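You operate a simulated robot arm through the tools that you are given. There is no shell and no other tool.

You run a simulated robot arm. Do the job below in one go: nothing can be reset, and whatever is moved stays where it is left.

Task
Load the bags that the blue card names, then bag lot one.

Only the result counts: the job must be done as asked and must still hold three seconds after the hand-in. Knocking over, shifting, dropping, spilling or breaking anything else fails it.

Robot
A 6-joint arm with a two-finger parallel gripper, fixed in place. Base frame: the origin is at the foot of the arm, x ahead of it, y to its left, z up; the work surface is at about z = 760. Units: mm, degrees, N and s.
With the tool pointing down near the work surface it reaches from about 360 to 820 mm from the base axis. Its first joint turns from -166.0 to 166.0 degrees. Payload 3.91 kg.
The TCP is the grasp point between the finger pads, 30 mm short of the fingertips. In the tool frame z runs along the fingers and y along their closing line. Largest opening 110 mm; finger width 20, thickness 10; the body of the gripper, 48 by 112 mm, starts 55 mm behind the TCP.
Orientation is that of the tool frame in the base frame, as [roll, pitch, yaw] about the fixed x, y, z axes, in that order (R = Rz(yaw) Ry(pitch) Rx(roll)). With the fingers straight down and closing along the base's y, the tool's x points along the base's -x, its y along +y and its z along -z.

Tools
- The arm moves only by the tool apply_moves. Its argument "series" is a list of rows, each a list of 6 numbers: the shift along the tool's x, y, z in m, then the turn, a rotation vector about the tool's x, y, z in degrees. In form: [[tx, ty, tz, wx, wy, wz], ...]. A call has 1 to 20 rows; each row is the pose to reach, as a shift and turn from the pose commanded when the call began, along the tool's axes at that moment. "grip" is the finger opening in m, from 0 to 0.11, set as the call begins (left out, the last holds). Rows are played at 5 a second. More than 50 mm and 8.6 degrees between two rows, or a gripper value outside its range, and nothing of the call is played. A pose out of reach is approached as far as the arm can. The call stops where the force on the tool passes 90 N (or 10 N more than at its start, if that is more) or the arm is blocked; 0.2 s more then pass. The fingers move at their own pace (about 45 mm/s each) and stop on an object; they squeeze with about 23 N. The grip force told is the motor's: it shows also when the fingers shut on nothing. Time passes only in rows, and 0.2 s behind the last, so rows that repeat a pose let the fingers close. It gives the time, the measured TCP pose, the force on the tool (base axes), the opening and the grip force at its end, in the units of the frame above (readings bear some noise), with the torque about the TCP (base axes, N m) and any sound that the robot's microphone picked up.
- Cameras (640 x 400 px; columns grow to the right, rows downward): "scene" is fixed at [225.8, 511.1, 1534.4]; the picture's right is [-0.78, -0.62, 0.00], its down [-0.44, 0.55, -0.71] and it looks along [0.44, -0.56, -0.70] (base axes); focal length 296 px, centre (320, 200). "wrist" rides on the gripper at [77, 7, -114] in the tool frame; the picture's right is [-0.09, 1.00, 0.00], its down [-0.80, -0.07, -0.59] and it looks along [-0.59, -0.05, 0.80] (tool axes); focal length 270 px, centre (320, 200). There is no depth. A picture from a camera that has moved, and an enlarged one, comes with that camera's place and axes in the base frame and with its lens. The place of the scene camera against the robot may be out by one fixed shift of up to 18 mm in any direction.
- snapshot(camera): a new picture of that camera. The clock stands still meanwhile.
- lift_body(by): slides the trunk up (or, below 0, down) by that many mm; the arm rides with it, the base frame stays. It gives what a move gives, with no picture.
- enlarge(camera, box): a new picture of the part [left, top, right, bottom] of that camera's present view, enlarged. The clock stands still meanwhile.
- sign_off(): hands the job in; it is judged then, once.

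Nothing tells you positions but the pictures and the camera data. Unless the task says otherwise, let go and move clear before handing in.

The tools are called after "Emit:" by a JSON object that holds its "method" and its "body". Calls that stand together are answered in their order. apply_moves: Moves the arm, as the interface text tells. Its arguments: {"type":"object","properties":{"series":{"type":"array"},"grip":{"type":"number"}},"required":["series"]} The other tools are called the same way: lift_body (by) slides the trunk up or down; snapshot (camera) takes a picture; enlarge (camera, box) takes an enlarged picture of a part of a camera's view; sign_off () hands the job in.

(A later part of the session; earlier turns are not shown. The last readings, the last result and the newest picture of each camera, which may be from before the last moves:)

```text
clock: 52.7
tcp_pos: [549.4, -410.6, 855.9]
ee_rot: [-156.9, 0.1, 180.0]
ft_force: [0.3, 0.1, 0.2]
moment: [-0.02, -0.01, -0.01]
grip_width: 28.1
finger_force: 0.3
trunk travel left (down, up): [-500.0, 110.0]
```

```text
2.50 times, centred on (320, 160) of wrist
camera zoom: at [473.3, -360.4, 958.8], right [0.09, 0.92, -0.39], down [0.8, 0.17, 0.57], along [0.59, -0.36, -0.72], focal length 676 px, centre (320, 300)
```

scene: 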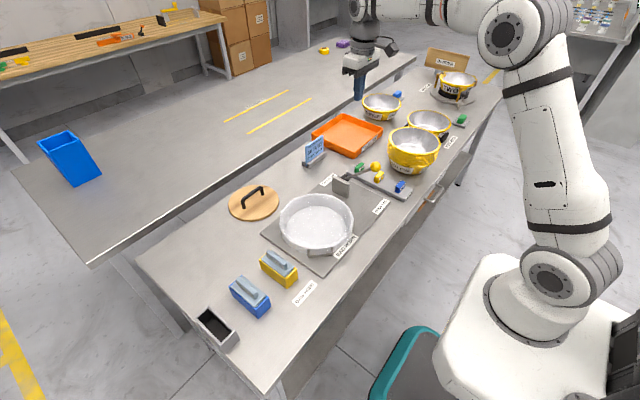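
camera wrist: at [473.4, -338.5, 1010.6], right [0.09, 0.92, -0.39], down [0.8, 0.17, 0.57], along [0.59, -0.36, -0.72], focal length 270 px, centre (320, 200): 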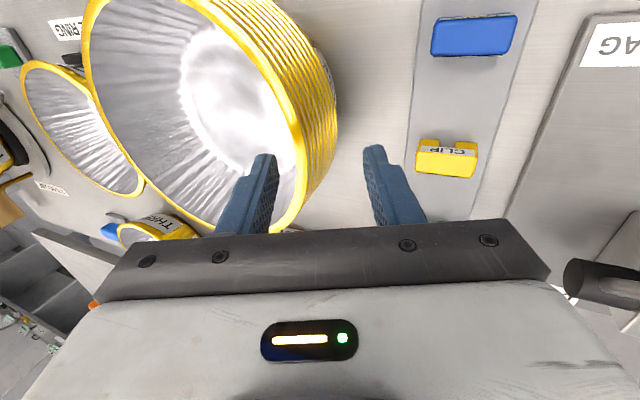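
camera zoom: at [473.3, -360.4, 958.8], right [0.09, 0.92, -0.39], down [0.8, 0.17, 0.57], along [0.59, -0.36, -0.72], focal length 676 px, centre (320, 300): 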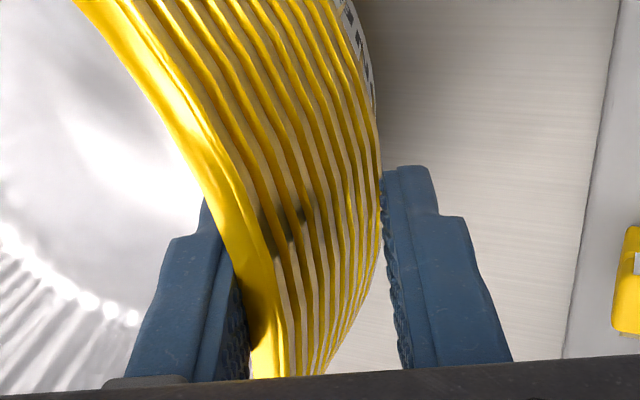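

Emit:
{"method": "apply_moves", "body": {"series": [[0, 0, 0, 0, 0, 0], [0, 0, 0, 0, 0, 0], [0, 0, 0, 0, 0, 0], [0, 0, 0, 0, 0, 0]], "grip": 0.0}}

Emit:
{"method": "enlarge", "body": {"camera": "wrist", "box": [220, 80, 420, 240]}}

Emit:
{"method": "snapshot", "body": {"camera": "scene"}}

```text
clock: 53.7
tcp_pos: [550.5, -410.2, 855.7]
ee_rot: [-157.0, 0.0, -180.0]
ft_force: [-0.2, 0.0, -0.8]
moment: [0.15, -0.01, -0.03]
grip_width: 12.1
finger_force: 23.4
trunk travel left (down, up): [-500.0, 110.0]
```

```text
2.50 times, centred on (320, 160) of wrist
camera zoom: at [473.4, -360.4, 958.8], right [0.09, 0.92, -0.39], down [0.8, 0.17, 0.57], along [0.59, -0.36, -0.72], focal length 676 px, centre (320, 300)
```

zoom: 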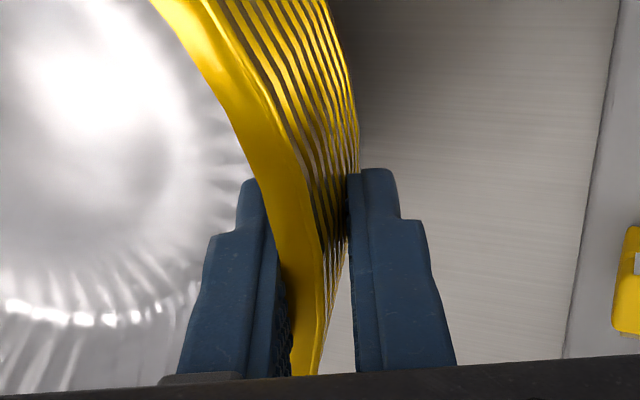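

```text
taken
```

scene: 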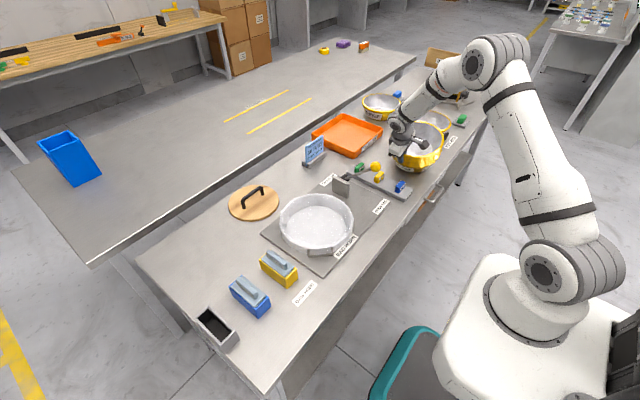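

The grip closed to 12 mm and the stack appears to have tilted. I'll check closely.

Emit:
{"method": "enlarge", "body": {"camera": "scene", "box": [370, 90, 470, 190]}}

Emit:
{"method": "snapshot", "body": {"camera": "wrist"}}

```text
4.00 times, centred on (420, 140) of scene
camera zoom: at [225.8, 511.1, 1534.4], right [-0.78, -0.62, 0.0], down [-0.44, 0.55, -0.71], along [0.44, -0.56, -0.7], focal length 1186 px, centre (-80, 440)
```

zoom: 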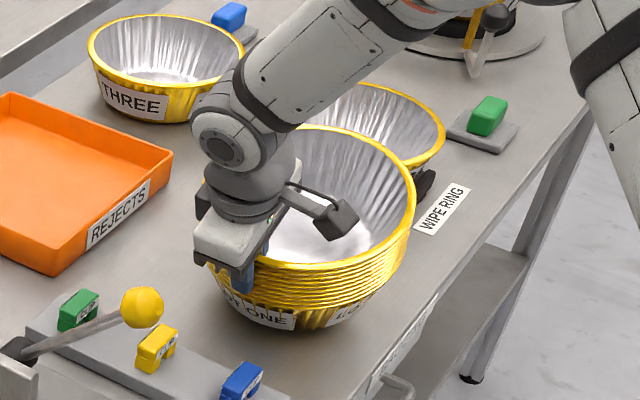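

```text
taken
camera wrist: at [473.4, -360.4, 958.8], right [0.09, 0.92, -0.39], down [0.8, 0.17, 0.57], along [0.59, -0.36, -0.72], focal length 270 px, centre (320, 200)
```

wrist: 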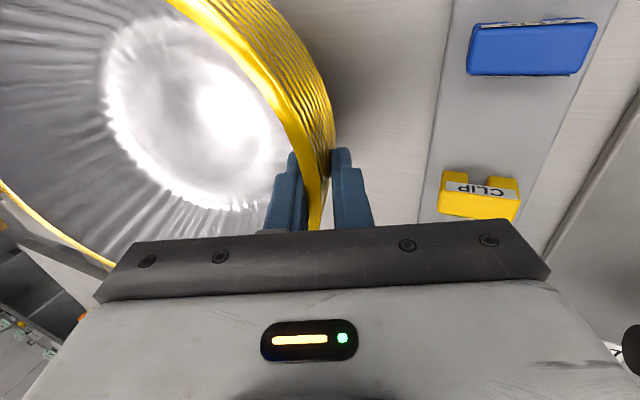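

The grip torque has tipped the stack about 10°. It is still held, and I can correct the level by tilting the tool. I'll lift 15 mm slowly and check how it holds.

Emit:
{"method": "apply_moves", "body": {"series": [[0, -0.00117, -0.00276, 0, 0, 0], [0, -0.00235, -0.00553, 0, 0, 0], [0, -0.0039, -0.0092, 0, 0, 0], [0, -0.0059, -0.0138, 0, 0, 0], [0, -0.0059, -0.0138, 0, 0, 0], [0, -0.0059, -0.0138, 0, 0, 0]]}}

Emit:
{"method": "enlarge", "body": {"camera": "scene", "box": [370, 90, 470, 190]}}

Emit:
{"method": "snapshot", "body": {"camera": "wrist"}}

```text
clock: 55.1
tcp_pos: [549.4, -410.2, 870.4]
ee_rot: [-157.0, 0.1, 179.9]
ft_force: [-0.9, -0.6, -1.8]
moment: [0.17, 0.03, 0.01]
grip_width: 12.3
finger_force: 22.9
trunk travel left (down, up): [-500.0, 110.0]
```

```text
4.00 times, centred on (420, 140) of scene
camera zoom: at [225.8, 511.1, 1534.4], right [-0.78, -0.62, 0.0], down [-0.44, 0.55, -0.71], along [0.44, -0.56, -0.7], focal length 1186 px, centre (-80, 440)
```

zoom: 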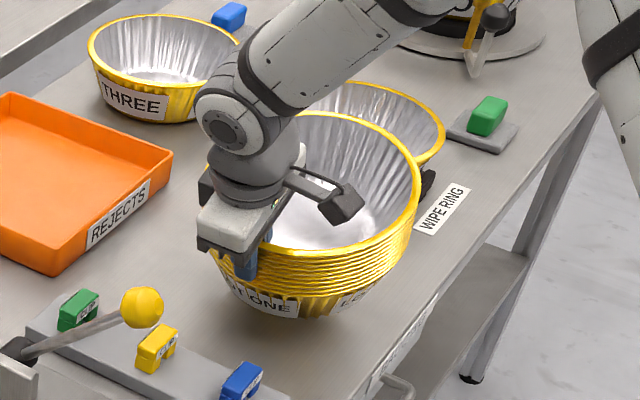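

```text
taken
camera wrist: at [473.2, -360.9, 973.6], right [0.09, 0.92, -0.39], down [0.8, 0.17, 0.57], along [0.59, -0.36, -0.72], focal length 270 px, centre (320, 200)
```

wrist: 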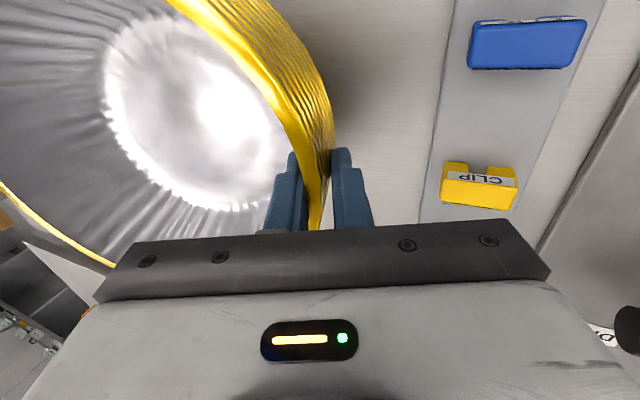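

It's held rigidly and is light (about 0.15–0.2 kg). I'll raise it well above the lever knob, then level it.

Emit:
{"method": "apply_moves", "body": {"series": [[0, -0.0039, -0.0092, 0, 0, 0], [0, -0.0086, -0.0203, 0, 0, 0], [0, -0.0137, -0.0322, 0, 0, 0], [0, -0.0188, -0.0442, 0, 0, 0], [0, -0.0238, -0.0562, 0, 0, 0], [0, -0.0289, -0.0682, 0, 0, 0], [0, -0.034, -0.0801, 0, 0, 0], [0, -0.0391, -0.0921, 0, 0, 0], [0, -0.0442, -0.1041, 0, 0, 0], [0, -0.0493, -0.1161, 0, 0, 0], [0, -0.0543, -0.128, 0, 0, 0], [0, -0.0594, -0.14, 0, 0, 0], [0, -0.0645, -0.152, 0, 0, 0], [0, -0.0696, -0.1639, 0, 0, 0], [0, -0.0747, -0.1759, 0, 0, 0], [0, -0.0782, -0.1842, 0, 0, 0], [0, -0.0782, -0.1842, 0, 0, 0]]}}

Emit:
{"method": "apply_moves", "body": {"series": [[0, 0, 0, -2, 0, 0], [0, 0, 0, -4, 0, 0], [0, 0, 0, -6, 0, 0], [0, 0, 0, -8, 0, 0], [0, 0, 0, -10, 0, 0], [0, 0, 0, -10, 0, 0], [0, 0, 0, -10, 0, 0]]}}

Emit:
{"method": "snapshot", "body": {"camera": "wrist"}}

Emit:
{"method": "enlarge", "body": {"camera": "scene", "box": [360, 40, 480, 160]}}

```text
clock: 58.7
tcp_pos: [549.5, -411.9, 1071.3]
ee_rot: [-157.0, 0.0, 180.0]
ft_force: [-0.5, 0.0, -1.5]
moment: [0.15, 0.0, 0.02]
grip_width: 12.0
finger_force: 22.9
trunk travel left (down, up): [-500.0, 110.0]
```

```text
clock: 60.3
tcp_pos: [550.3, -411.2, 1071.2]
ee_rot: [-166.9, -0.1, -179.9]
ft_force: [0.0, -0.9, -2.6]
moment: [0.16, 0.01, 0.01]
grip_width: 12.1
finger_force: 23.5
trunk travel left (down, up): [-500.0, 110.0]
```

```text
taken
camera wrist: at [473.4, -379.5, 1181.5], right [0.09, 0.97, -0.22], down [0.8, 0.07, 0.59], along [0.59, -0.23, -0.77], focal length 270 px, centre (320, 200)
```

wrist: 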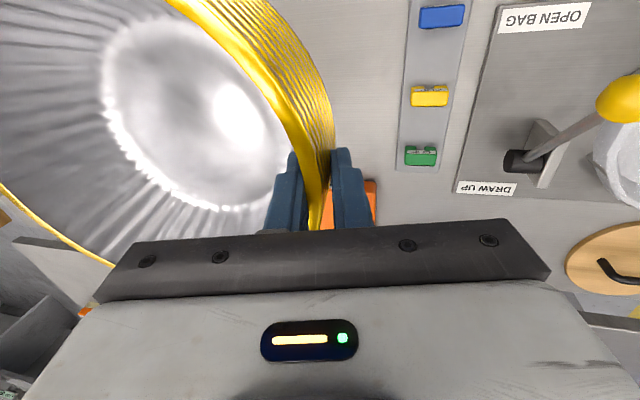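

```text
3.33 times, centred on (420, 100) of scene
camera zoom: at [225.8, 511.1, 1534.4], right [-0.78, -0.62, 0.0], down [-0.44, 0.55, -0.71], along [0.44, -0.56, -0.7], focal length 988 px, centre (-13, 533)
```

zoom: 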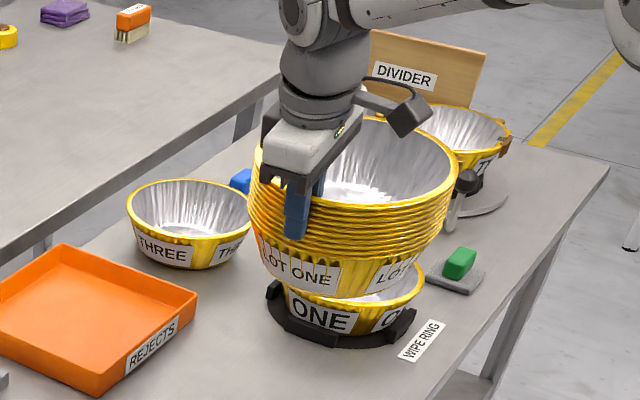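

Emit:
{"method": "enlarge", "body": {"camera": "scene", "box": [390, 65, 470, 135]}}

Emit:
{"method": "enlarge", "body": {"camera": "wrist", "box": [0, 0, 360, 270]}}

```text
5.71 times, centred on (430, 100) of scene
camera zoom: at [225.8, 511.1, 1534.4], right [-0.78, -0.62, 0.0], down [-0.44, 0.55, -0.71], along [0.44, -0.56, -0.7], focal length 1694 px, centre (-309, 771)
```

zoom: 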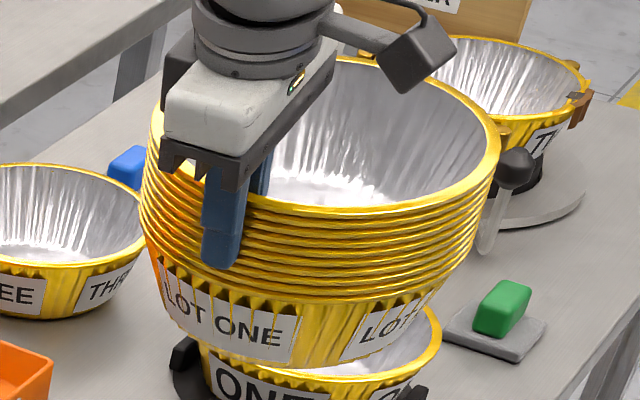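

```text
1.48 times, centred on (180, 135) of wrist
camera zoom: at [473.4, -379.5, 1181.5], right [0.09, 0.97, -0.22], down [0.8, 0.07, 0.59], along [0.59, -0.23, -0.77], focal length 400 px, centre (527, 296)
```

zoom: 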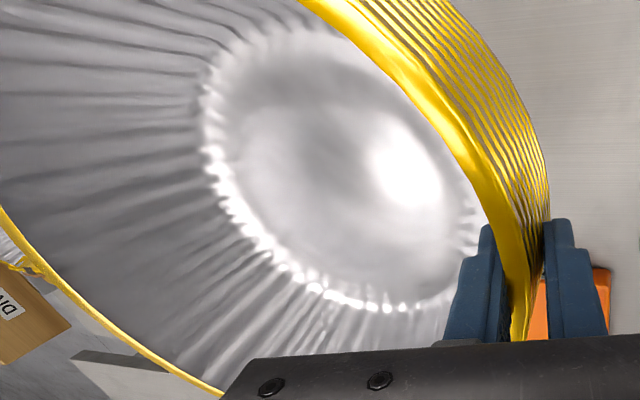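

The stack is close to level, within a few degrees. Its axis is at about TCP + (−8.5, −92), so placing it at (627, 6.5) needs the TCP at about (635.5, 99). I'll carry it over high and slowly.

Emit:
{"method": "apply_moves", "body": {"series": [[0, -0.0023, -0.0097, -0.8, 0, 0], [0, -0.0045, -0.0195, -1.6, 0, 0], [0, -0.0068, -0.0292, -2.5, 0, 0], [-0.0017, 0.0031, -0.0315, -2.5, 0, 0], [-0.0043, 0.018, -0.035, -2.5, 0, 0], [-0.0077, 0.0379, -0.0396, -2.5, 0, 0], [-0.0119, 0.0627, -0.0454, -2.5, 0, 0], [-0.0162, 0.0876, -0.0512, -2.5, 0, 0], [-0.0204, 0.1124, -0.0569, -2.5, 0, 0], [-0.0247, 0.1372, -0.0627, -2.5, 0, 0], [-0.0289, 0.1621, -0.0685, -2.5, 0, 0], [-0.0332, 0.1869, -0.0743, -2.5, 0, 0], [-0.0374, 0.2117, -0.0801, -2.5, 0, 0], [-0.0408, 0.2316, -0.0847, -2.5, 0, 0], [-0.0425, 0.2416, -0.087, -2.5, 0, 0], [-0.0425, 0.2416, -0.087, -2.5, 0, 0]]}}

Emit:
{"method": "snapshot", "body": {"camera": "scene"}}

Emit:
{"method": "snapshot", "body": {"camera": "wrist"}}

```text
clock: 63.7
tcp_pos: [593.1, -155.6, 1102.4]
ee_rot: [-169.5, 0.0, -180.0]
ft_force: [-0.8, -0.4, -2.1]
moment: [0.14, -0.03, 0.02]
grip_width: 12.0
finger_force: 22.9
trunk travel left (down, up): [-500.0, 110.0]
```

```text
taken
```

scene: 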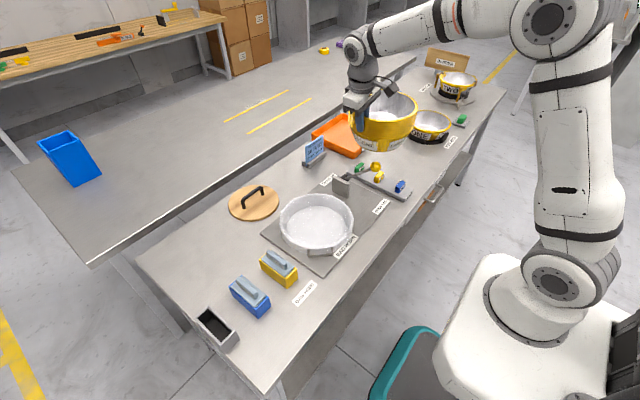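

```text
taken
camera wrist: at [516.1, -129.0, 1213.2], right [0.09, 0.98, -0.18], down [0.8, 0.04, 0.6], along [0.59, -0.2, -0.78], focal length 270 px, centre (320, 200)
```

wrist: 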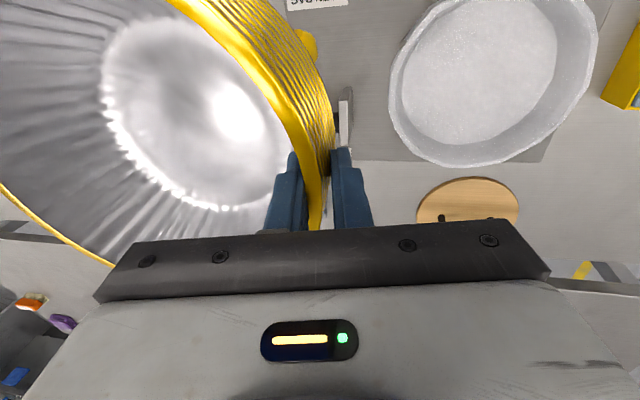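

Emit:
{"method": "apply_moves", "body": {"series": [[-0.0017, 0.01, -0.0019, 0, 0, 0], [-0.0042, 0.025, -0.0046, 0, 0, 0], [-0.0085, 0.0501, -0.0093, 0, 0, 0], [-0.0127, 0.0751, -0.0139, 0, 0, 0], [-0.017, 0.1001, -0.0186, 0, 0, 0], [-0.0212, 0.1252, -0.0232, 0, 0, 0], [-0.0254, 0.1502, -0.0278, 0, 0, 0], [-0.0297, 0.1752, -0.0325, 0, 0, 0], [-0.0339, 0.2002, -0.0371, 0, 0, 0], [-0.0373, 0.2203, -0.0408, 0, 0, 0], [-0.0403, 0.2378, -0.0441, 0, 0, 0], [-0.0424, 0.2503, -0.0464, 0, 0, 0], [-0.0424, 0.2503, -0.0464, 0, 0, 0], [-0.0424, 0.2503, -0.0464, 0, 0, 0]]}}

Emit:
{"method": "snapshot", "body": {"camera": "wrist"}}

Emit:
{"method": "enlarge", "body": {"camera": "scene", "box": [250, 120, 400, 270]}}

```text
clock: 66.7
tcp_pos: [634.5, 97.7, 1100.6]
ee_rot: [-169.6, 0.0, 179.9]
ft_force: [0.1, 0.4, -1.3]
moment: [0.16, -0.01, -0.03]
grip_width: 11.9
finger_force: 23.2
trunk travel left (down, up): [-500.0, 110.0]
```

```text
taken
camera wrist: at [557.4, 125.7, 1212.8], right [0.09, 0.98, -0.18], down [0.8, 0.04, 0.6], along [0.59, -0.2, -0.78], focal length 270 px, centre (320, 200)
```

wrist: 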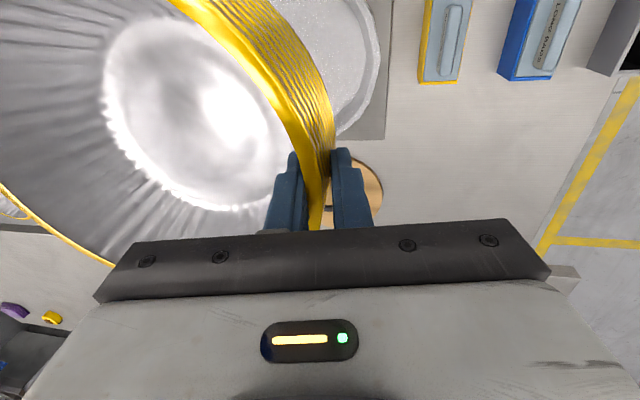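

```text
2.67 times, centred on (325, 195) of scene
camera zoom: at [225.8, 511.1, 1534.4], right [-0.78, -0.62, 0.0], down [-0.44, 0.55, -0.71], along [0.44, -0.56, -0.7], focal length 790 px, centre (307, 213)
```

zoom: 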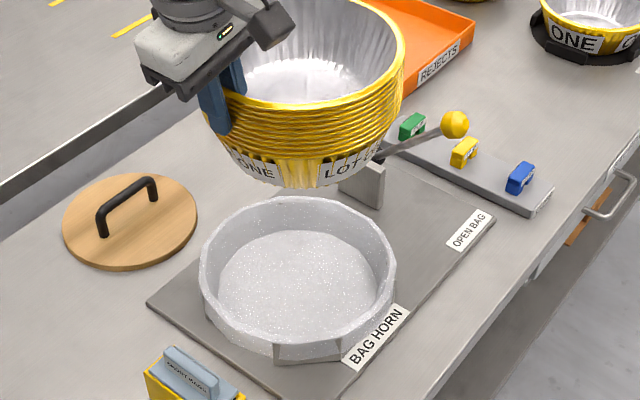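

Emit:
{"method": "enlarge", "body": {"camera": "scene", "box": [280, 110, 360, 200]}}

Emit:
{"method": "enlarge", "body": {"camera": "wrist", "box": [260, 0, 420, 160]}}

```text
4.44 times, centred on (320, 155) of scene
camera zoom: at [225.8, 511.1, 1534.4], right [-0.78, -0.62, 0.0], down [-0.44, 0.55, -0.71], along [0.44, -0.56, -0.7], focal length 1317 px, centre (320, 400)
```

zoom: 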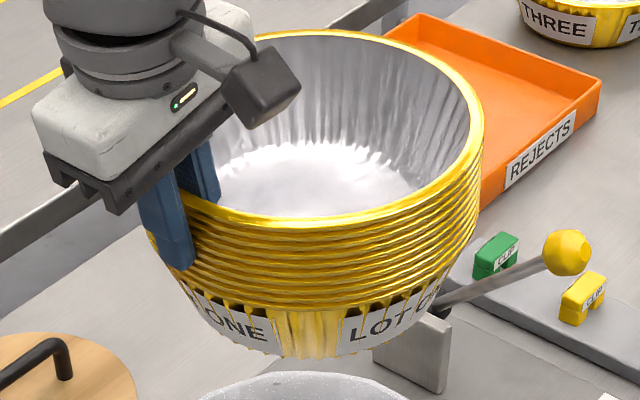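

```text
2.50 times, centred on (340, 80) of wrist
camera zoom: at [557.4, 125.7, 1212.8], right [0.09, 0.98, -0.18], down [0.8, 0.04, 0.6], along [0.59, -0.2, -0.78], focal length 676 px, centre (270, 500)
```

zoom: 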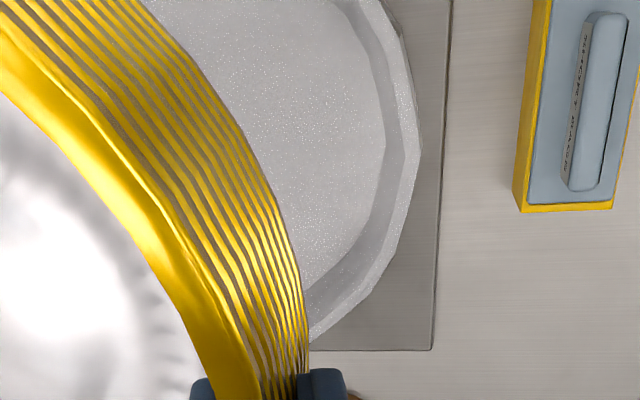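

Emit:
{"method": "enlarge", "body": {"camera": "scene", "box": [292, 114, 362, 164]}}

Emit:
{"method": "enlarge", "body": {"camera": "scene", "box": [282, 155, 362, 200]}}

```text
8.00 times, centred on (327, 139) of scene
camera zoom: at [225.8, 511.1, 1534.4], right [-0.78, -0.62, 0.0], down [-0.44, 0.55, -0.71], along [0.44, -0.56, -0.7], focal length 2371 px, centre (264, 688)
```

zoom: 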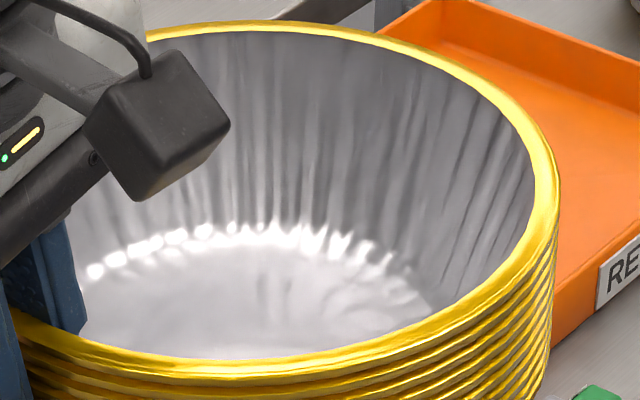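

```text
8.00 times, centred on (322, 178) of scene
camera zoom: at [225.8, 511.1, 1534.4], right [-0.78, -0.62, 0.0], down [-0.44, 0.55, -0.71], along [0.44, -0.56, -0.7], focal length 2371 px, centre (304, 380)
```

zoom: 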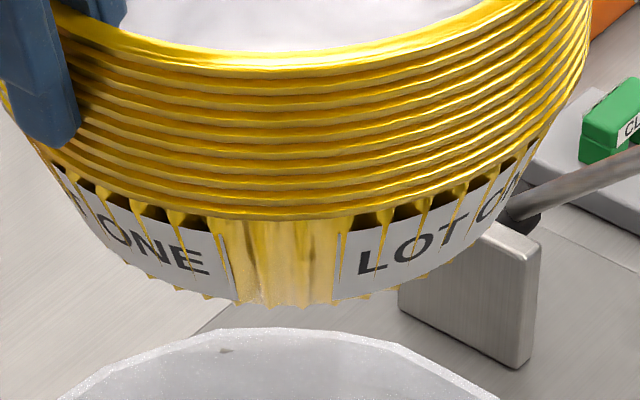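

The stack hangs over the bag, and the wrist view puts the bag's centre at about (625, 8.5). I'll level it a touch more, shift +3 mm in y, and descend to 40–50 mm above the floor.

Emit:
{"method": "apply_moves", "body": {"series": [[0, 0.003, 0, -0.5, 0, 0], [0, 0.0066, 0.0196, -1.5, 0, 0], [0, 0.0102, 0.0393, -1.5, 0, 0], [0, 0.0147, 0.0639, -1.5, 0, 0], [0, 0.0192, 0.0885, -1.5, 0, 0], [0, 0.0237, 0.1131, -1.5, 0, 0], [0, 0.0282, 0.1377, -1.5, 0, 0], [0, 0.0327, 0.1623, -1.5, 0, 0], [0, 0.0363, 0.1819, -1.5, 0, 0], [0, 0.039, 0.1967, -1.5, 0, 0], [0, 0.0409, 0.206, -1.5, 0, 0], [0, 0.0409, 0.206, -1.5, 0, 0]]}}

Emit:
{"method": "snapshot", "body": {"camera": "wrist"}}

Emit:
{"method": "enlarge", "body": {"camera": "scene", "box": [255, 150, 385, 280]}}

```text
clock: 69.3
tcp_pos: [634.8, 101.3, 890.8]
ee_rot: [-171.0, 0.1, -180.0]
ft_force: [0.8, -0.2, -1.9]
moment: [0.17, -0.03, 0.0]
grip_width: 11.7
finger_force: 23.0
trunk travel left (down, up): [-500.0, 110.0]
```

```text
taken
camera wrist: at [557.9, 125.1, 1003.0], right [0.09, 0.98, -0.16], down [0.8, 0.02, 0.6], along [0.59, -0.18, -0.79], focal length 270 px, centre (320, 200)
```

wrist: 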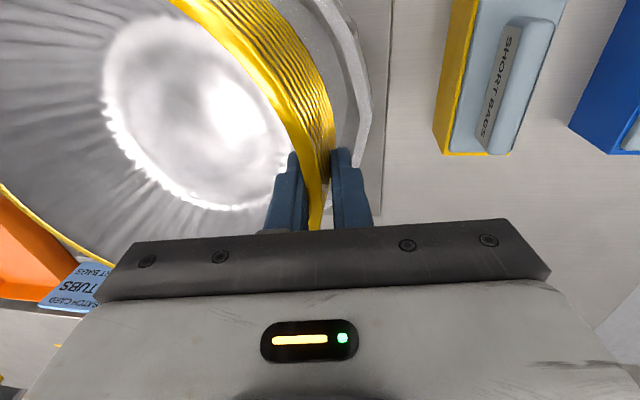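

```text
3.08 times, centred on (320, 215) of scene
camera zoom: at [225.8, 511.1, 1534.4], right [-0.78, -0.62, 0.0], down [-0.44, 0.55, -0.71], along [0.44, -0.56, -0.7], focal length 912 px, centre (320, 154)
```

zoom: 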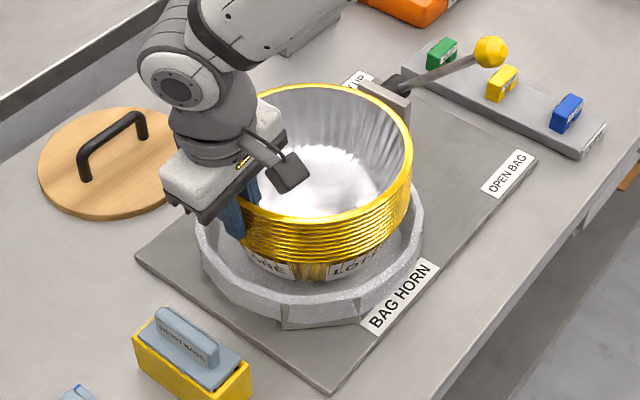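

Emit:
{"method": "apply_moves", "body": {"series": [[0, 0.0009, 0.0059, 0, 0, 0], [0, 0.0019, 0.0119, 0, 0, 0], [0, 0.0027, 0.0168, 0, 0, 0], [0, 0.0034, 0.0217, 0, 0, 0], [0, 0.0034, 0.0217, 0, 0, 0]]}}

Emit:
{"method": "enlarge", "body": {"camera": "scene", "box": [270, 180, 370, 270]}}

Emit:
{"method": "enlarge", "body": {"camera": "wrist", "box": [260, 0, 420, 160]}}

```text
clock: 70.5
tcp_pos: [632.8, 102.7, 871.9]
ee_rot: [-171.0, 0.2, -179.8]
ft_force: [-1.4, 5.0, 19.2]
moment: [0.09, -0.18, 0.1]
grip_width: 12.5
finger_force: 22.6
trunk travel left (down, up): [-500.0, 110.0]
```

```text
4.44 times, centred on (320, 225) of scene
camera zoom: at [225.8, 511.1, 1534.4], right [-0.78, -0.62, 0.0], down [-0.44, 0.55, -0.71], along [0.44, -0.56, -0.7], focal length 1317 px, centre (320, 89)
```

zoom: 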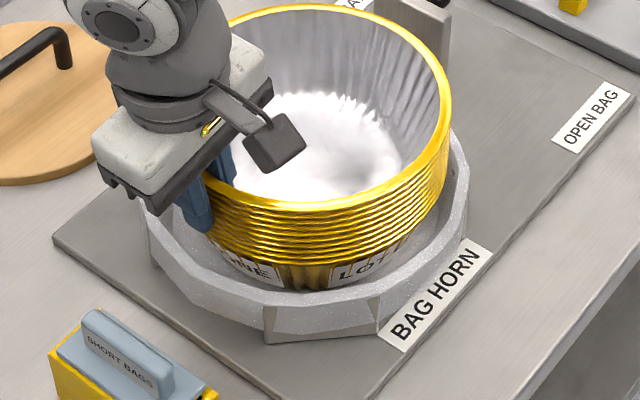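

```text
2.50 times, centred on (340, 80) of wrist
camera zoom: at [556.8, 126.2, 983.5], right [0.09, 0.98, -0.16], down [0.8, 0.02, 0.6], along [0.6, -0.18, -0.78], focal length 676 px, centre (270, 500)
```

zoom: 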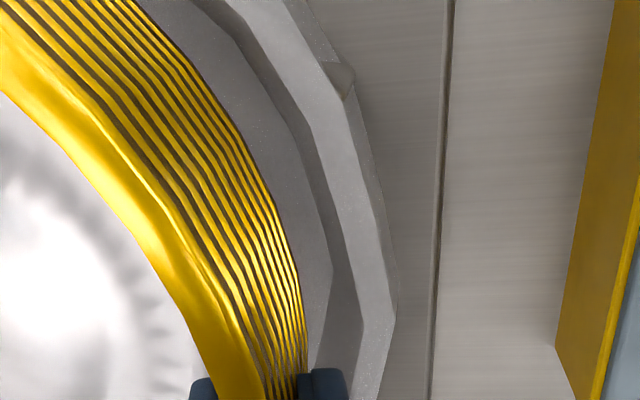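

The stack has touched the bag floor, with about 19 N up. I'll ease up slightly to relieve the force and check.

Emit:
{"method": "apply_moves", "body": {"series": [[0, -0.0003, -0.0018, 0, 0, 0], [0, -0.0005, -0.003, 0, 0, 0], [0, -0.0005, -0.003, 0, 0, 0]]}}

Emit:
{"method": "enlarge", "body": {"camera": "scene", "box": [270, 180, 370, 270]}}

```text
clock: 71.3
tcp_pos: [633.2, 101.7, 872.2]
ee_rot: [-171.0, -0.1, -180.0]
ft_force: [0.7, 0.4, 2.0]
moment: [0.15, -0.23, 0.07]
grip_width: 11.8
finger_force: 22.8
trunk travel left (down, up): [-500.0, 110.0]
```

```text
4.44 times, centred on (320, 225) of scene
camera zoom: at [225.8, 511.1, 1534.4], right [-0.78, -0.62, 0.0], down [-0.44, 0.55, -0.71], along [0.44, -0.56, -0.7], focal length 1317 px, centre (320, 89)
```

zoom: 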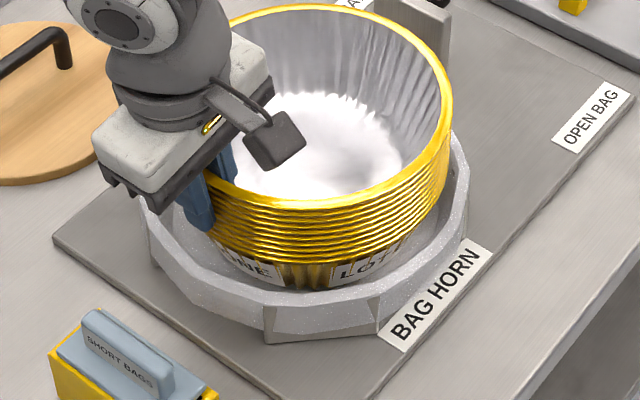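

Force is near zero with the stack resting on the floor. I'll open the fingers slightly to release it.

Emit:
{"method": "apply_moves", "body": {"series": [[0, 0, 0, 0, 0, 0], [0, 0, 0, 0, 0, 0], [0, 0, 0, 0, 0, 0]], "grip": 0.034}}

Emit:
{"method": "enlarge", "body": {"camera": "scene", "box": [270, 180, 370, 270]}}

Emit:
{"method": "enlarge", "body": {"camera": "wrist", "box": [200, 0, 440, 240]}}

```text
clock: 72.1
tcp_pos: [634.3, 101.2, 873.3]
ee_rot: [-171.0, 0.1, -179.9]
ft_force: [0.1, -0.9, -0.5]
moment: [-0.02, 0.02, -0.02]
grip_width: 34.0
finger_force: 0.1
trunk travel left (down, up): [-500.0, 110.0]
```

```text
4.44 times, centred on (320, 225) of scene
camera zoom: at [225.8, 511.1, 1534.4], right [-0.78, -0.62, 0.0], down [-0.44, 0.55, -0.71], along [0.44, -0.56, -0.7], focal length 1317 px, centre (320, 89)
```

zoom: 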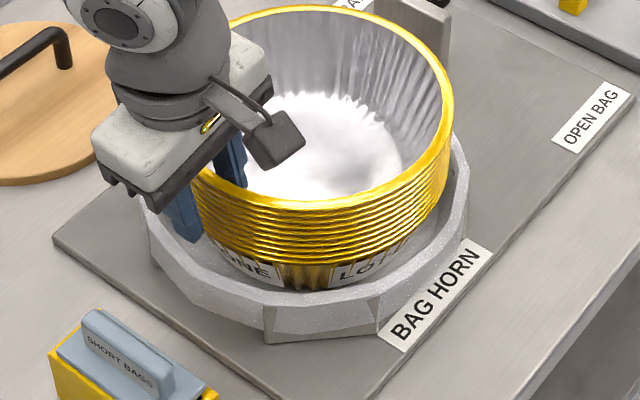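

```text
1.67 times, centred on (320, 120) of wrist
camera zoom: at [557.8, 125.3, 984.6], right [0.09, 0.98, -0.16], down [0.8, 0.02, 0.6], along [0.59, -0.18, -0.79], focal length 450 px, centre (320, 333)
```

zoom: 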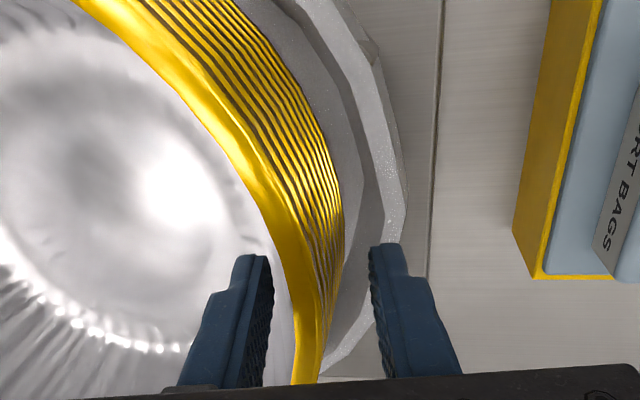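

The stack is released and sitting level in the bag. I'll retreat upward along the tool axis and straighten the tool.

Emit:
{"method": "apply_moves", "body": {"series": [[0, 0, -0.015, 0, 0, 0], [0, 0, -0.03, 0, 0, 0], [0, 0, -0.06, 0, 0, 0], [0, 0, -0.1, 0, 0, 0], [0, 0, -0.14, -3, 0, 0], [0, 0, -0.18, -6, 0, 0], [0, 0, -0.22, -9, 0, 0], [0, 0, -0.22, -9, 0, 0]]}}

Emit:
{"method": "snapshot", "body": {"camera": "wrist"}}

Emit:
{"method": "snapshot", "body": {"camera": "scene"}}

Emit:
{"method": "enlarge", "body": {"camera": "scene", "box": [250, 150, 400, 270]}}

```text
clock: 73.9
tcp_pos: [635.3, 135.1, 1090.4]
ee_rot: [180.0, 0.0, -179.9]
ft_force: [0.0, -0.2, 1.1]
moment: [-0.02, -0.01, -0.02]
grip_width: 34.2
finger_force: 0.0
trunk travel left (down, up): [-500.0, 110.0]
```

```text
taken
camera wrist: at [557.8, 141.4, 1204.6], right [0.09, 1.0, 0.0], down [0.8, -0.07, 0.59], along [0.59, -0.05, -0.8], focal length 270 px, centre (320, 200)
```

wrist: 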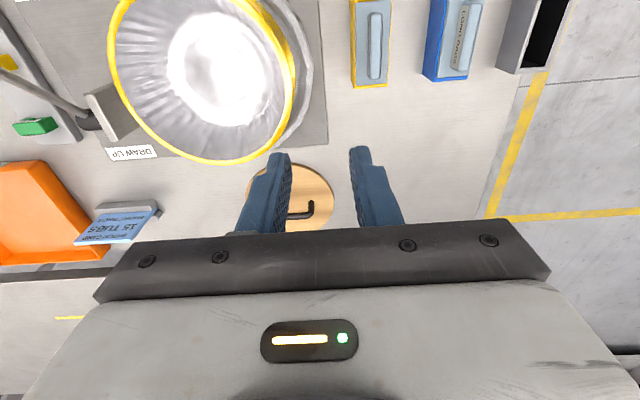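

```text
taken
```

scene: 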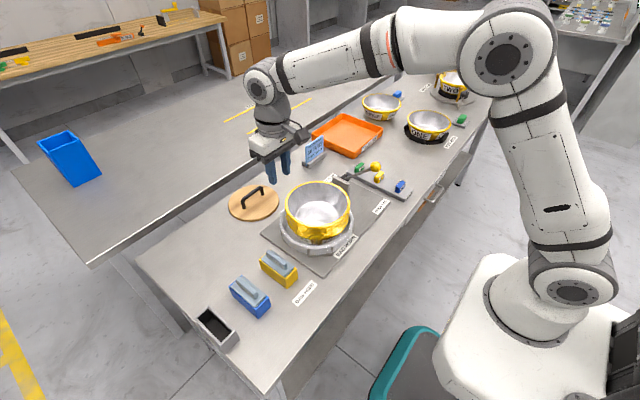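

```text
3.33 times, centred on (325, 210) of scene
camera zoom: at [225.8, 511.1, 1534.4], right [-0.78, -0.62, 0.0], down [-0.44, 0.55, -0.71], along [0.44, -0.56, -0.7], focal length 988 px, centre (303, 167)
```

zoom: 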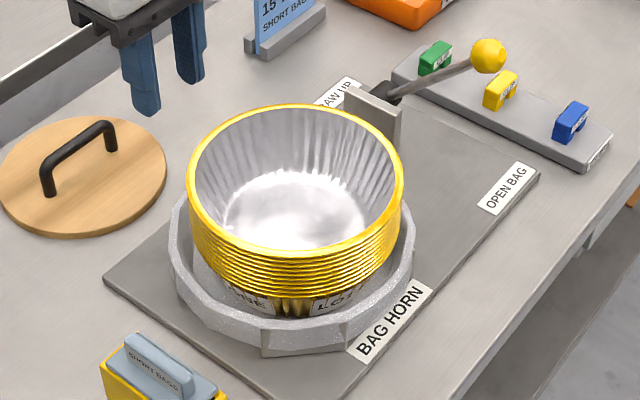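

The stack sits level in the bag. Now I'll go to the robot side of the lever knob with closed fingers, ready to push it to DRAW UP.

Emit:
{"method": "apply_moves", "body": {"series": [[0.0125, -0.0341, -0.001, 0, 0, 0], [0.025, -0.0682, -0.002, 0, 0, 0], [0.0375, -0.1023, -0.003, 0, 0, 0], [0.05, -0.1364, -0.004, 0, 0, 0], [0.0625, -0.1705, -0.005, 0, 0, 0], [0.075, -0.2046, -0.006, 0, 0, 0], [0.0875, -0.2387, -0.007, 0, 0, 0], [0.1, -0.2728, -0.008, 0, 0, 0], [0.1125, -0.3069, -0.009, 0, 0, 0], [0.128, -0.341, -0.01, 0, 0, 0], [0.128, -0.341, -0.01, 0, 0, 0]], "grip": 0.0}}

Emit:
{"method": "snapshot", "body": {"camera": "wrist"}}

```text
clock: 76.3
tcp_pos: [506.3, -206.1, 1099.8]
ee_rot: [180.0, 0.0, -179.9]
ft_force: [-1.0, 0.6, -0.2]
moment: [0.02, 0.01, -0.01]
grip_width: 0.0
finger_force: 23.3
trunk travel left (down, up): [-500.0, 110.0]
```

```text
taken
camera wrist: at [429.7, -199.6, 1214.1], right [0.09, 1.0, 0.0], down [0.8, -0.07, 0.59], along [0.59, -0.05, -0.8], focal length 270 px, centre (320, 200)
```

wrist: 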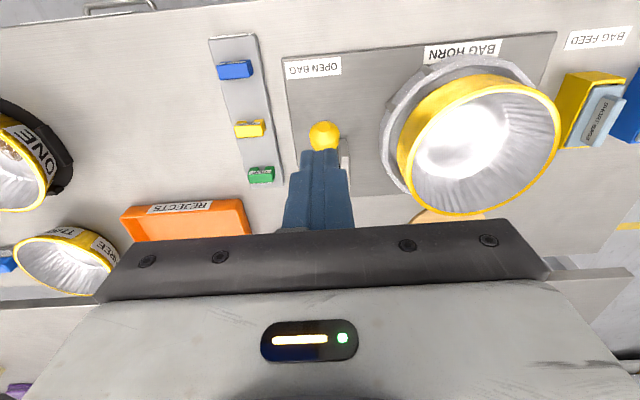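

Emit:
{"method": "apply_moves", "body": {"series": [[0, 0, 0.04, 0, 0, 0], [0, 0, 0.08, 0, 0, 0], [0, 0, 0.12, 0, 0, 0], [0, 0, 0.15, 0, 0, 0], [0, 0, 0.165, 0, 0, 0], [-0.01, 0, 0.165, 0, 0, 0], [-0.02, 0, 0.165, 0, 0, 0], [-0.03, 0, 0.165, 0, 0, 0], [-0.04, 0, 0.165, 0, 0, 0], [-0.05, 0, 0.165, 0, 0, 0], [-0.06, 0, 0.165, 0, 0, 0], [-0.06, 0, 0.165, 0, 0, 0]]}}

Emit:
{"method": "snapshot", "body": {"camera": "wrist"}}

Emit:
{"method": "enlarge", "body": {"camera": "scene", "box": [250, 110, 420, 270]}}

```text
clock: 78.9
tcp_pos: [566.2, -205.0, 935.6]
ee_rot: [180.0, 0.1, -180.0]
ft_force: [-0.6, -0.5, -0.2]
moment: [0.01, 0.01, -0.01]
grip_width: 0.0
finger_force: 23.2
trunk travel left (down, up): [-500.0, 110.0]
```

```text
taken
camera wrist: at [489.9, -199.0, 1049.7], right [0.09, 1.0, 0.0], down [0.8, -0.07, 0.6], along [0.59, -0.05, -0.8], focal length 270 px, centre (320, 200)
```

wrist: 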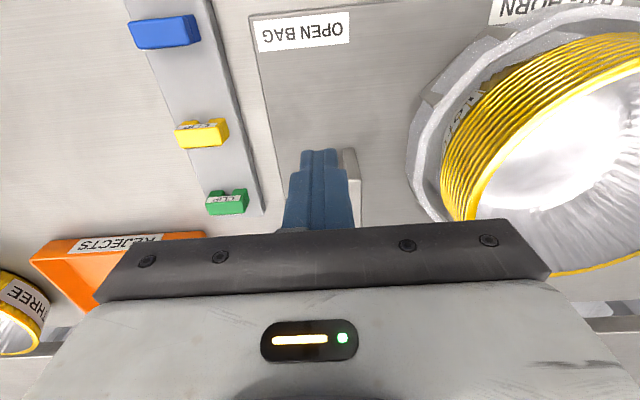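

```text
2.50 times, centred on (335, 190) of scene
camera zoom: at [225.8, 511.1, 1534.4], right [-0.78, -0.62, 0.0], down [-0.44, 0.55, -0.71], along [0.44, -0.56, -0.7], focal length 741 px, centre (282, 225)
```

zoom: 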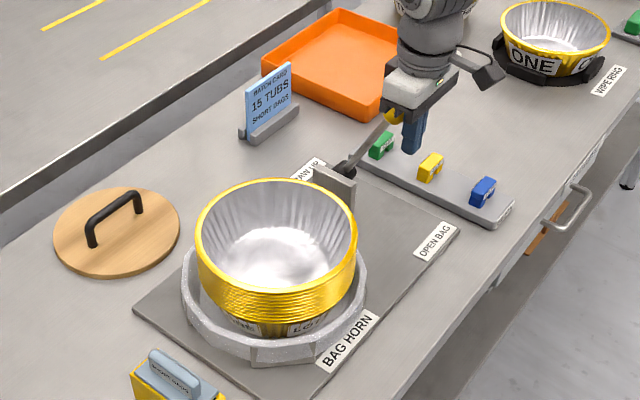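

Emit:
{"method": "apply_moves", "body": {"series": [[-0.01, 0, 0, 0, 0, 0], [-0.02, 0, 0, 0, 0, 0], [-0.03, 0, 0, 0, 0, 0], [-0.04, 0, 0, 0, 0, 0], [-0.05, 0, 0, 0, 0, 0], [-0.06, 0, 0, 0, 0, 0], [-0.07, 0, 0, 0, 0, 0], [-0.08, 0, 0, 0, 0, 0], [-0.09, 0, 0, 0, 0, 0], [-0.1, 0, 0, 0, 0, 0], [-0.11, 0, 0, 0, 0, 0], [-0.11, 0, 0, 0, 0, 0]]}}

Emit:
{"method": "snapshot", "body": {"camera": "wrist"}}

Emit:
{"method": "enlarge", "body": {"camera": "scene", "box": [250, 110, 420, 270]}}

```text
clock: 81.5
tcp_pos: [677.9, -205.6, 934.2]
ee_rot: [-180.0, 0.0, -180.0]
ft_force: [-0.4, -0.8, 0.3]
moment: [-0.04, 0.04, -0.01]
grip_width: 0.0
finger_force: 23.2
trunk travel left (down, up): [-500.0, 110.0]
```

```text
taken
camera wrist: at [600.4, -199.3, 1049.1], right [0.09, 1.0, 0.0], down [0.8, -0.07, 0.59], along [0.59, -0.05, -0.8], focal length 270 px, centre (320, 200)
```

wrist: 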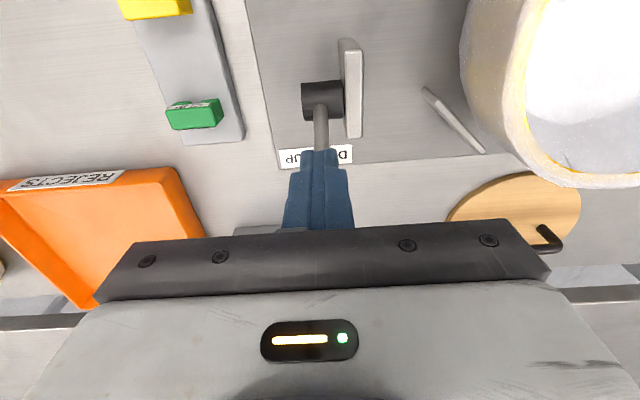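

```text
2.50 times, centred on (335, 190) of scene
camera zoom: at [225.8, 511.1, 1534.4], right [-0.78, -0.62, 0.0], down [-0.44, 0.55, -0.71], along [0.44, -0.56, -0.7], focal length 741 px, centre (282, 225)
```

zoom: 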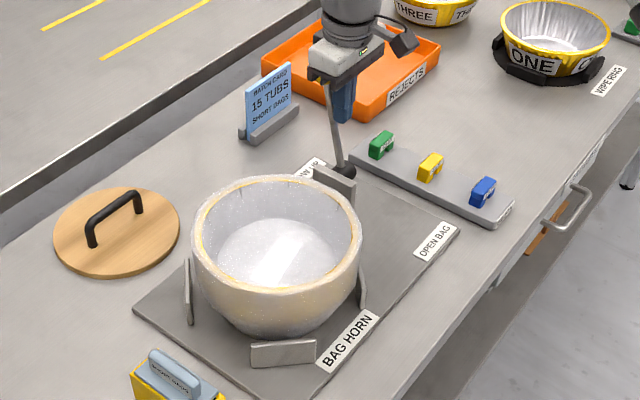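

The bag has drawn up around the stack. I'll push the lever a little further to make sure it's at its stop.

Emit:
{"method": "apply_moves", "body": {"series": [[-0.005, 0, 0, 0, 0, 0], [-0.01, 0, 0, 0, 0, 0], [-0.015, 0, 0, 0, 0, 0], [-0.02, 0, 0, 0, 0, 0], [-0.02, 0, 0, 0, 0, 0]]}}

Emit:
{"method": "enlarge", "body": {"camera": "scene", "box": [250, 110, 420, 270]}}

```text
clock: 82.7
tcp_pos: [681.1, -206.6, 935.4]
ee_rot: [179.6, -1.4, -180.0]
ft_force: [-85.6, -7.0, -4.4]
moment: [-0.57, 2.63, 0.14]
grip_width: 0.0
finger_force: 23.8
trunk travel left (down, up): [-500.0, 110.0]
```

```text
2.50 times, centred on (335, 190) of scene
camera zoom: at [225.8, 511.1, 1534.4], right [-0.78, -0.62, 0.0], down [-0.44, 0.55, -0.71], along [0.44, -0.56, -0.7], focal length 741 px, centre (282, 225)
```

zoom: 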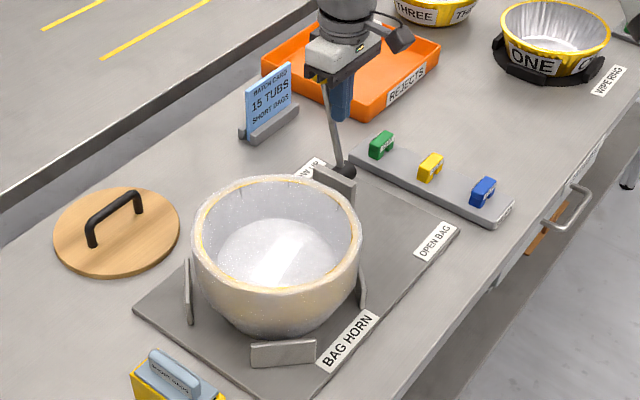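

The lever is at its stop. I'll back off, go up and look closely at the bagged stack.

Emit:
{"method": "apply_moves", "body": {"series": [[0.02, 0, 0, 0, 0, 0], [0.045, 0, 0, 0, 0, 0], [0.08, 0, 0, 0, 0, 0], [0.1, 0, -0.03, 0, 0, 0], [0.1, 0, -0.07, 0, 0, 0], [0.1, 0.02, -0.11, 0, 0, 0], [0.1, 0.06, -0.13, 0, 0, 0], [0.1, 0.1, -0.15, 0, 0, 0], [0.1, 0.14, -0.16, 0, 0, 0], [0.1, 0.18, -0.165, 0, 0, 0], [0.1, 0.21, -0.165, 0, 0, 0], [0.1, 0.21, -0.165, 0, 0, 0]]}}

Emit:
{"method": "snapshot", "body": {"camera": "wrist"}}

Emit:
{"method": "enlarge", "body": {"camera": "wrist", "box": [180, 10, 460, 200]}}

Emit:
{"method": "enlarge", "body": {"camera": "scene", "box": [270, 170, 370, 260]}}

Emit:
{"method": "enlarge", "body": {"camera": "scene", "box": [340, 150, 420, 210]}}

```text
clock: 85.3
tcp_pos: [596.0, 5.2, 1099.6]
ee_rot: [179.9, -0.1, -180.0]
ft_force: [-0.3, -0.4, -0.1]
moment: [0.0, -0.04, -0.02]
grip_width: 0.0
finger_force: 23.5
trunk travel left (down, up): [-500.0, 110.0]
```

```text
taken
camera wrist: at [518.6, 11.5, 1214.2], right [0.09, 1.0, 0.0], down [0.8, -0.07, 0.59], along [0.59, -0.05, -0.8], focal length 270 px, centre (320, 200)
```

wrist: 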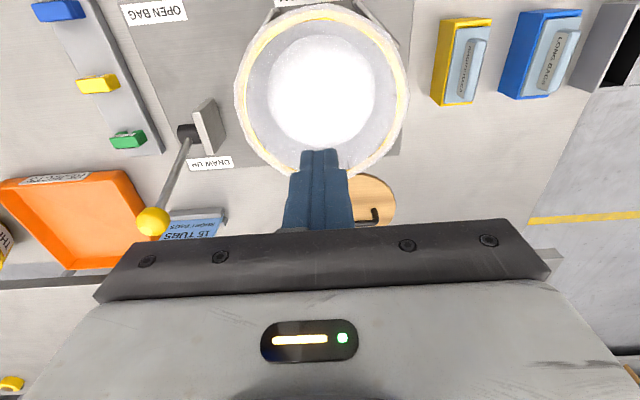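

```text
2.11 times, centred on (320, 105) of wrist
camera zoom: at [518.6, 11.5, 1214.2], right [0.09, 1.0, 0.0], down [0.8, -0.07, 0.59], along [0.59, -0.05, -0.8], focal length 569 px, centre (320, 400)
```

zoom: 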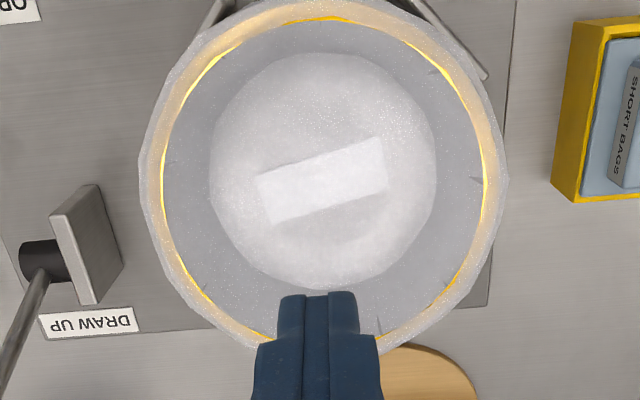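

```text
4.44 times, centred on (320, 215) of scene
camera zoom: at [225.8, 511.1, 1534.4], right [-0.78, -0.62, 0.0], down [-0.44, 0.55, -0.71], along [0.44, -0.56, -0.7], focal length 1317 px, centre (320, 133)
```

zoom: 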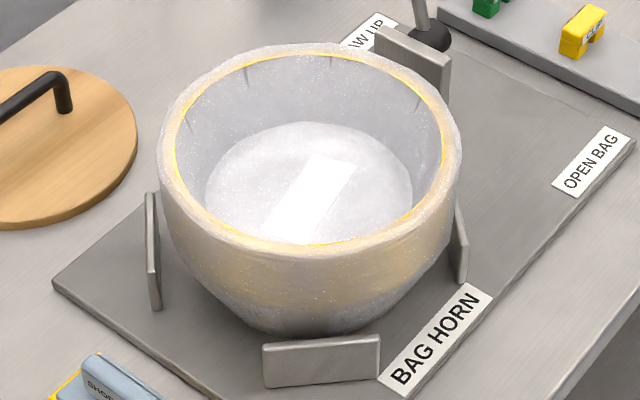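

```text
6.67 times, centred on (380, 180) of scene
camera zoom: at [225.8, 511.1, 1534.4], right [-0.78, -0.62, 0.0], down [-0.44, 0.55, -0.71], along [0.44, -0.56, -0.7], focal length 1976 px, centre (-80, 333)
```

zoom: 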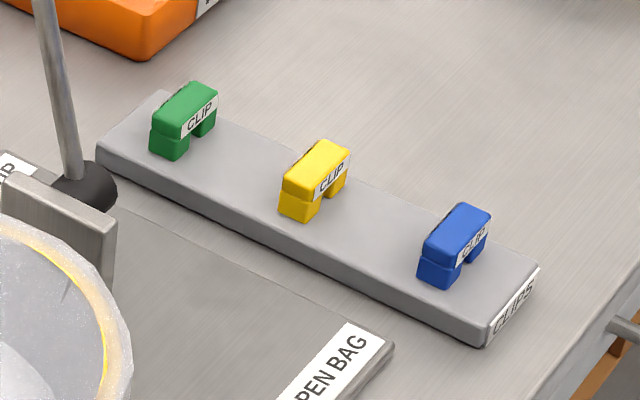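

The bag is drawn up over the stack. I'll look more closely at its mouth, to judge whether it's finished or needs a clip.

Emit:
{"method": "enlarge", "body": {"camera": "scene", "box": [282, 175, 357, 222]}}

Emit:
{"method": "enlarge", "body": {"camera": "scene", "box": [282, 200, 357, 250]}}

Emit:
{"method": "enlarge", "body": {"camera": "wrist", "box": [225, 0, 420, 130]}}

Emit:
{"method": "enlarge", "body": {"camera": "wrist", "box": [20, 0, 180, 160]}}

```text
8.51 times, centred on (320, 198) of scene
camera zoom: at [225.8, 511.1, 1534.4], right [-0.78, -0.62, 0.0], down [-0.44, 0.55, -0.71], along [0.44, -0.56, -0.7], focal length 2523 px, centre (324, 213)
```

zoom: 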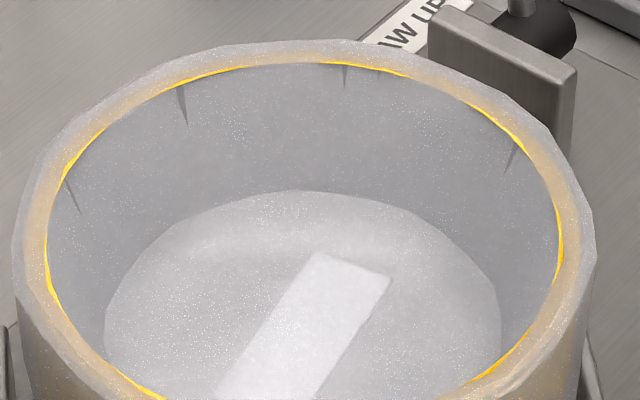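

```text
8.00 times, centred on (320, 225) of scene
camera zoom: at [225.8, 511.1, 1534.4], right [-0.78, -0.62, 0.0], down [-0.44, 0.55, -0.71], along [0.44, -0.56, -0.7], focal length 2371 px, centre (324, 0)
```

zoom: 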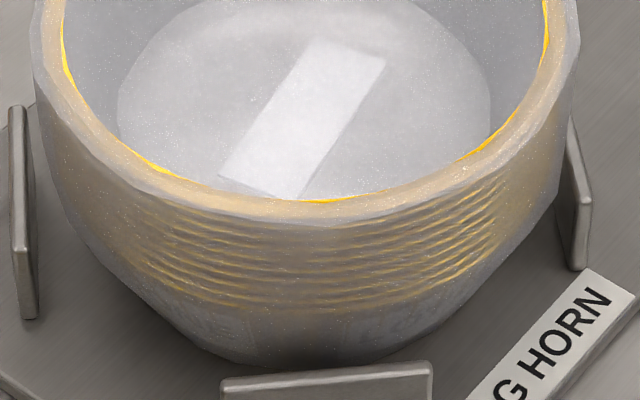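

```text
3.08 times, centred on (322, 65) of wrist
camera zoom: at [518.6, 11.5, 1214.2], right [0.09, 1.0, 0.0], down [0.8, -0.07, 0.59], along [0.59, -0.05, -0.8], focal length 832 px, centre (312, 615)
```

zoom: 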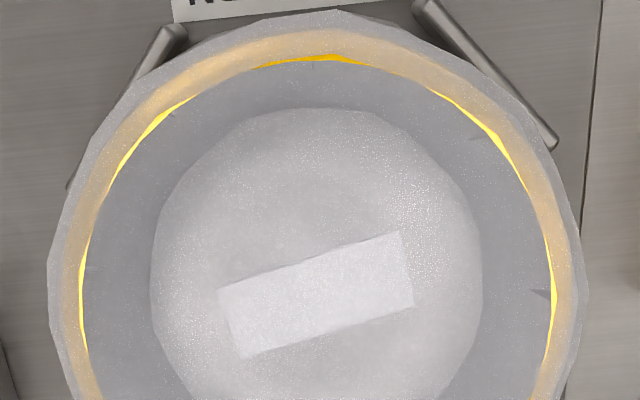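

```text
2.50 times, centred on (100, 80) of wrist
camera zoom: at [518.6, 11.5, 1214.2], right [0.09, 1.0, 0.0], down [0.8, -0.07, 0.59], along [0.59, -0.05, -0.8], focal length 676 px, centre (870, 500)
```

zoom: 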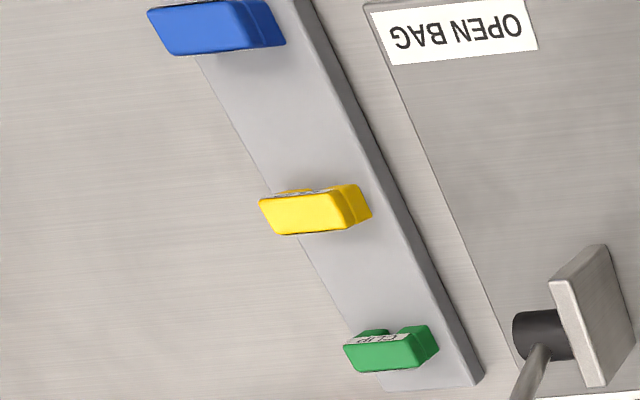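

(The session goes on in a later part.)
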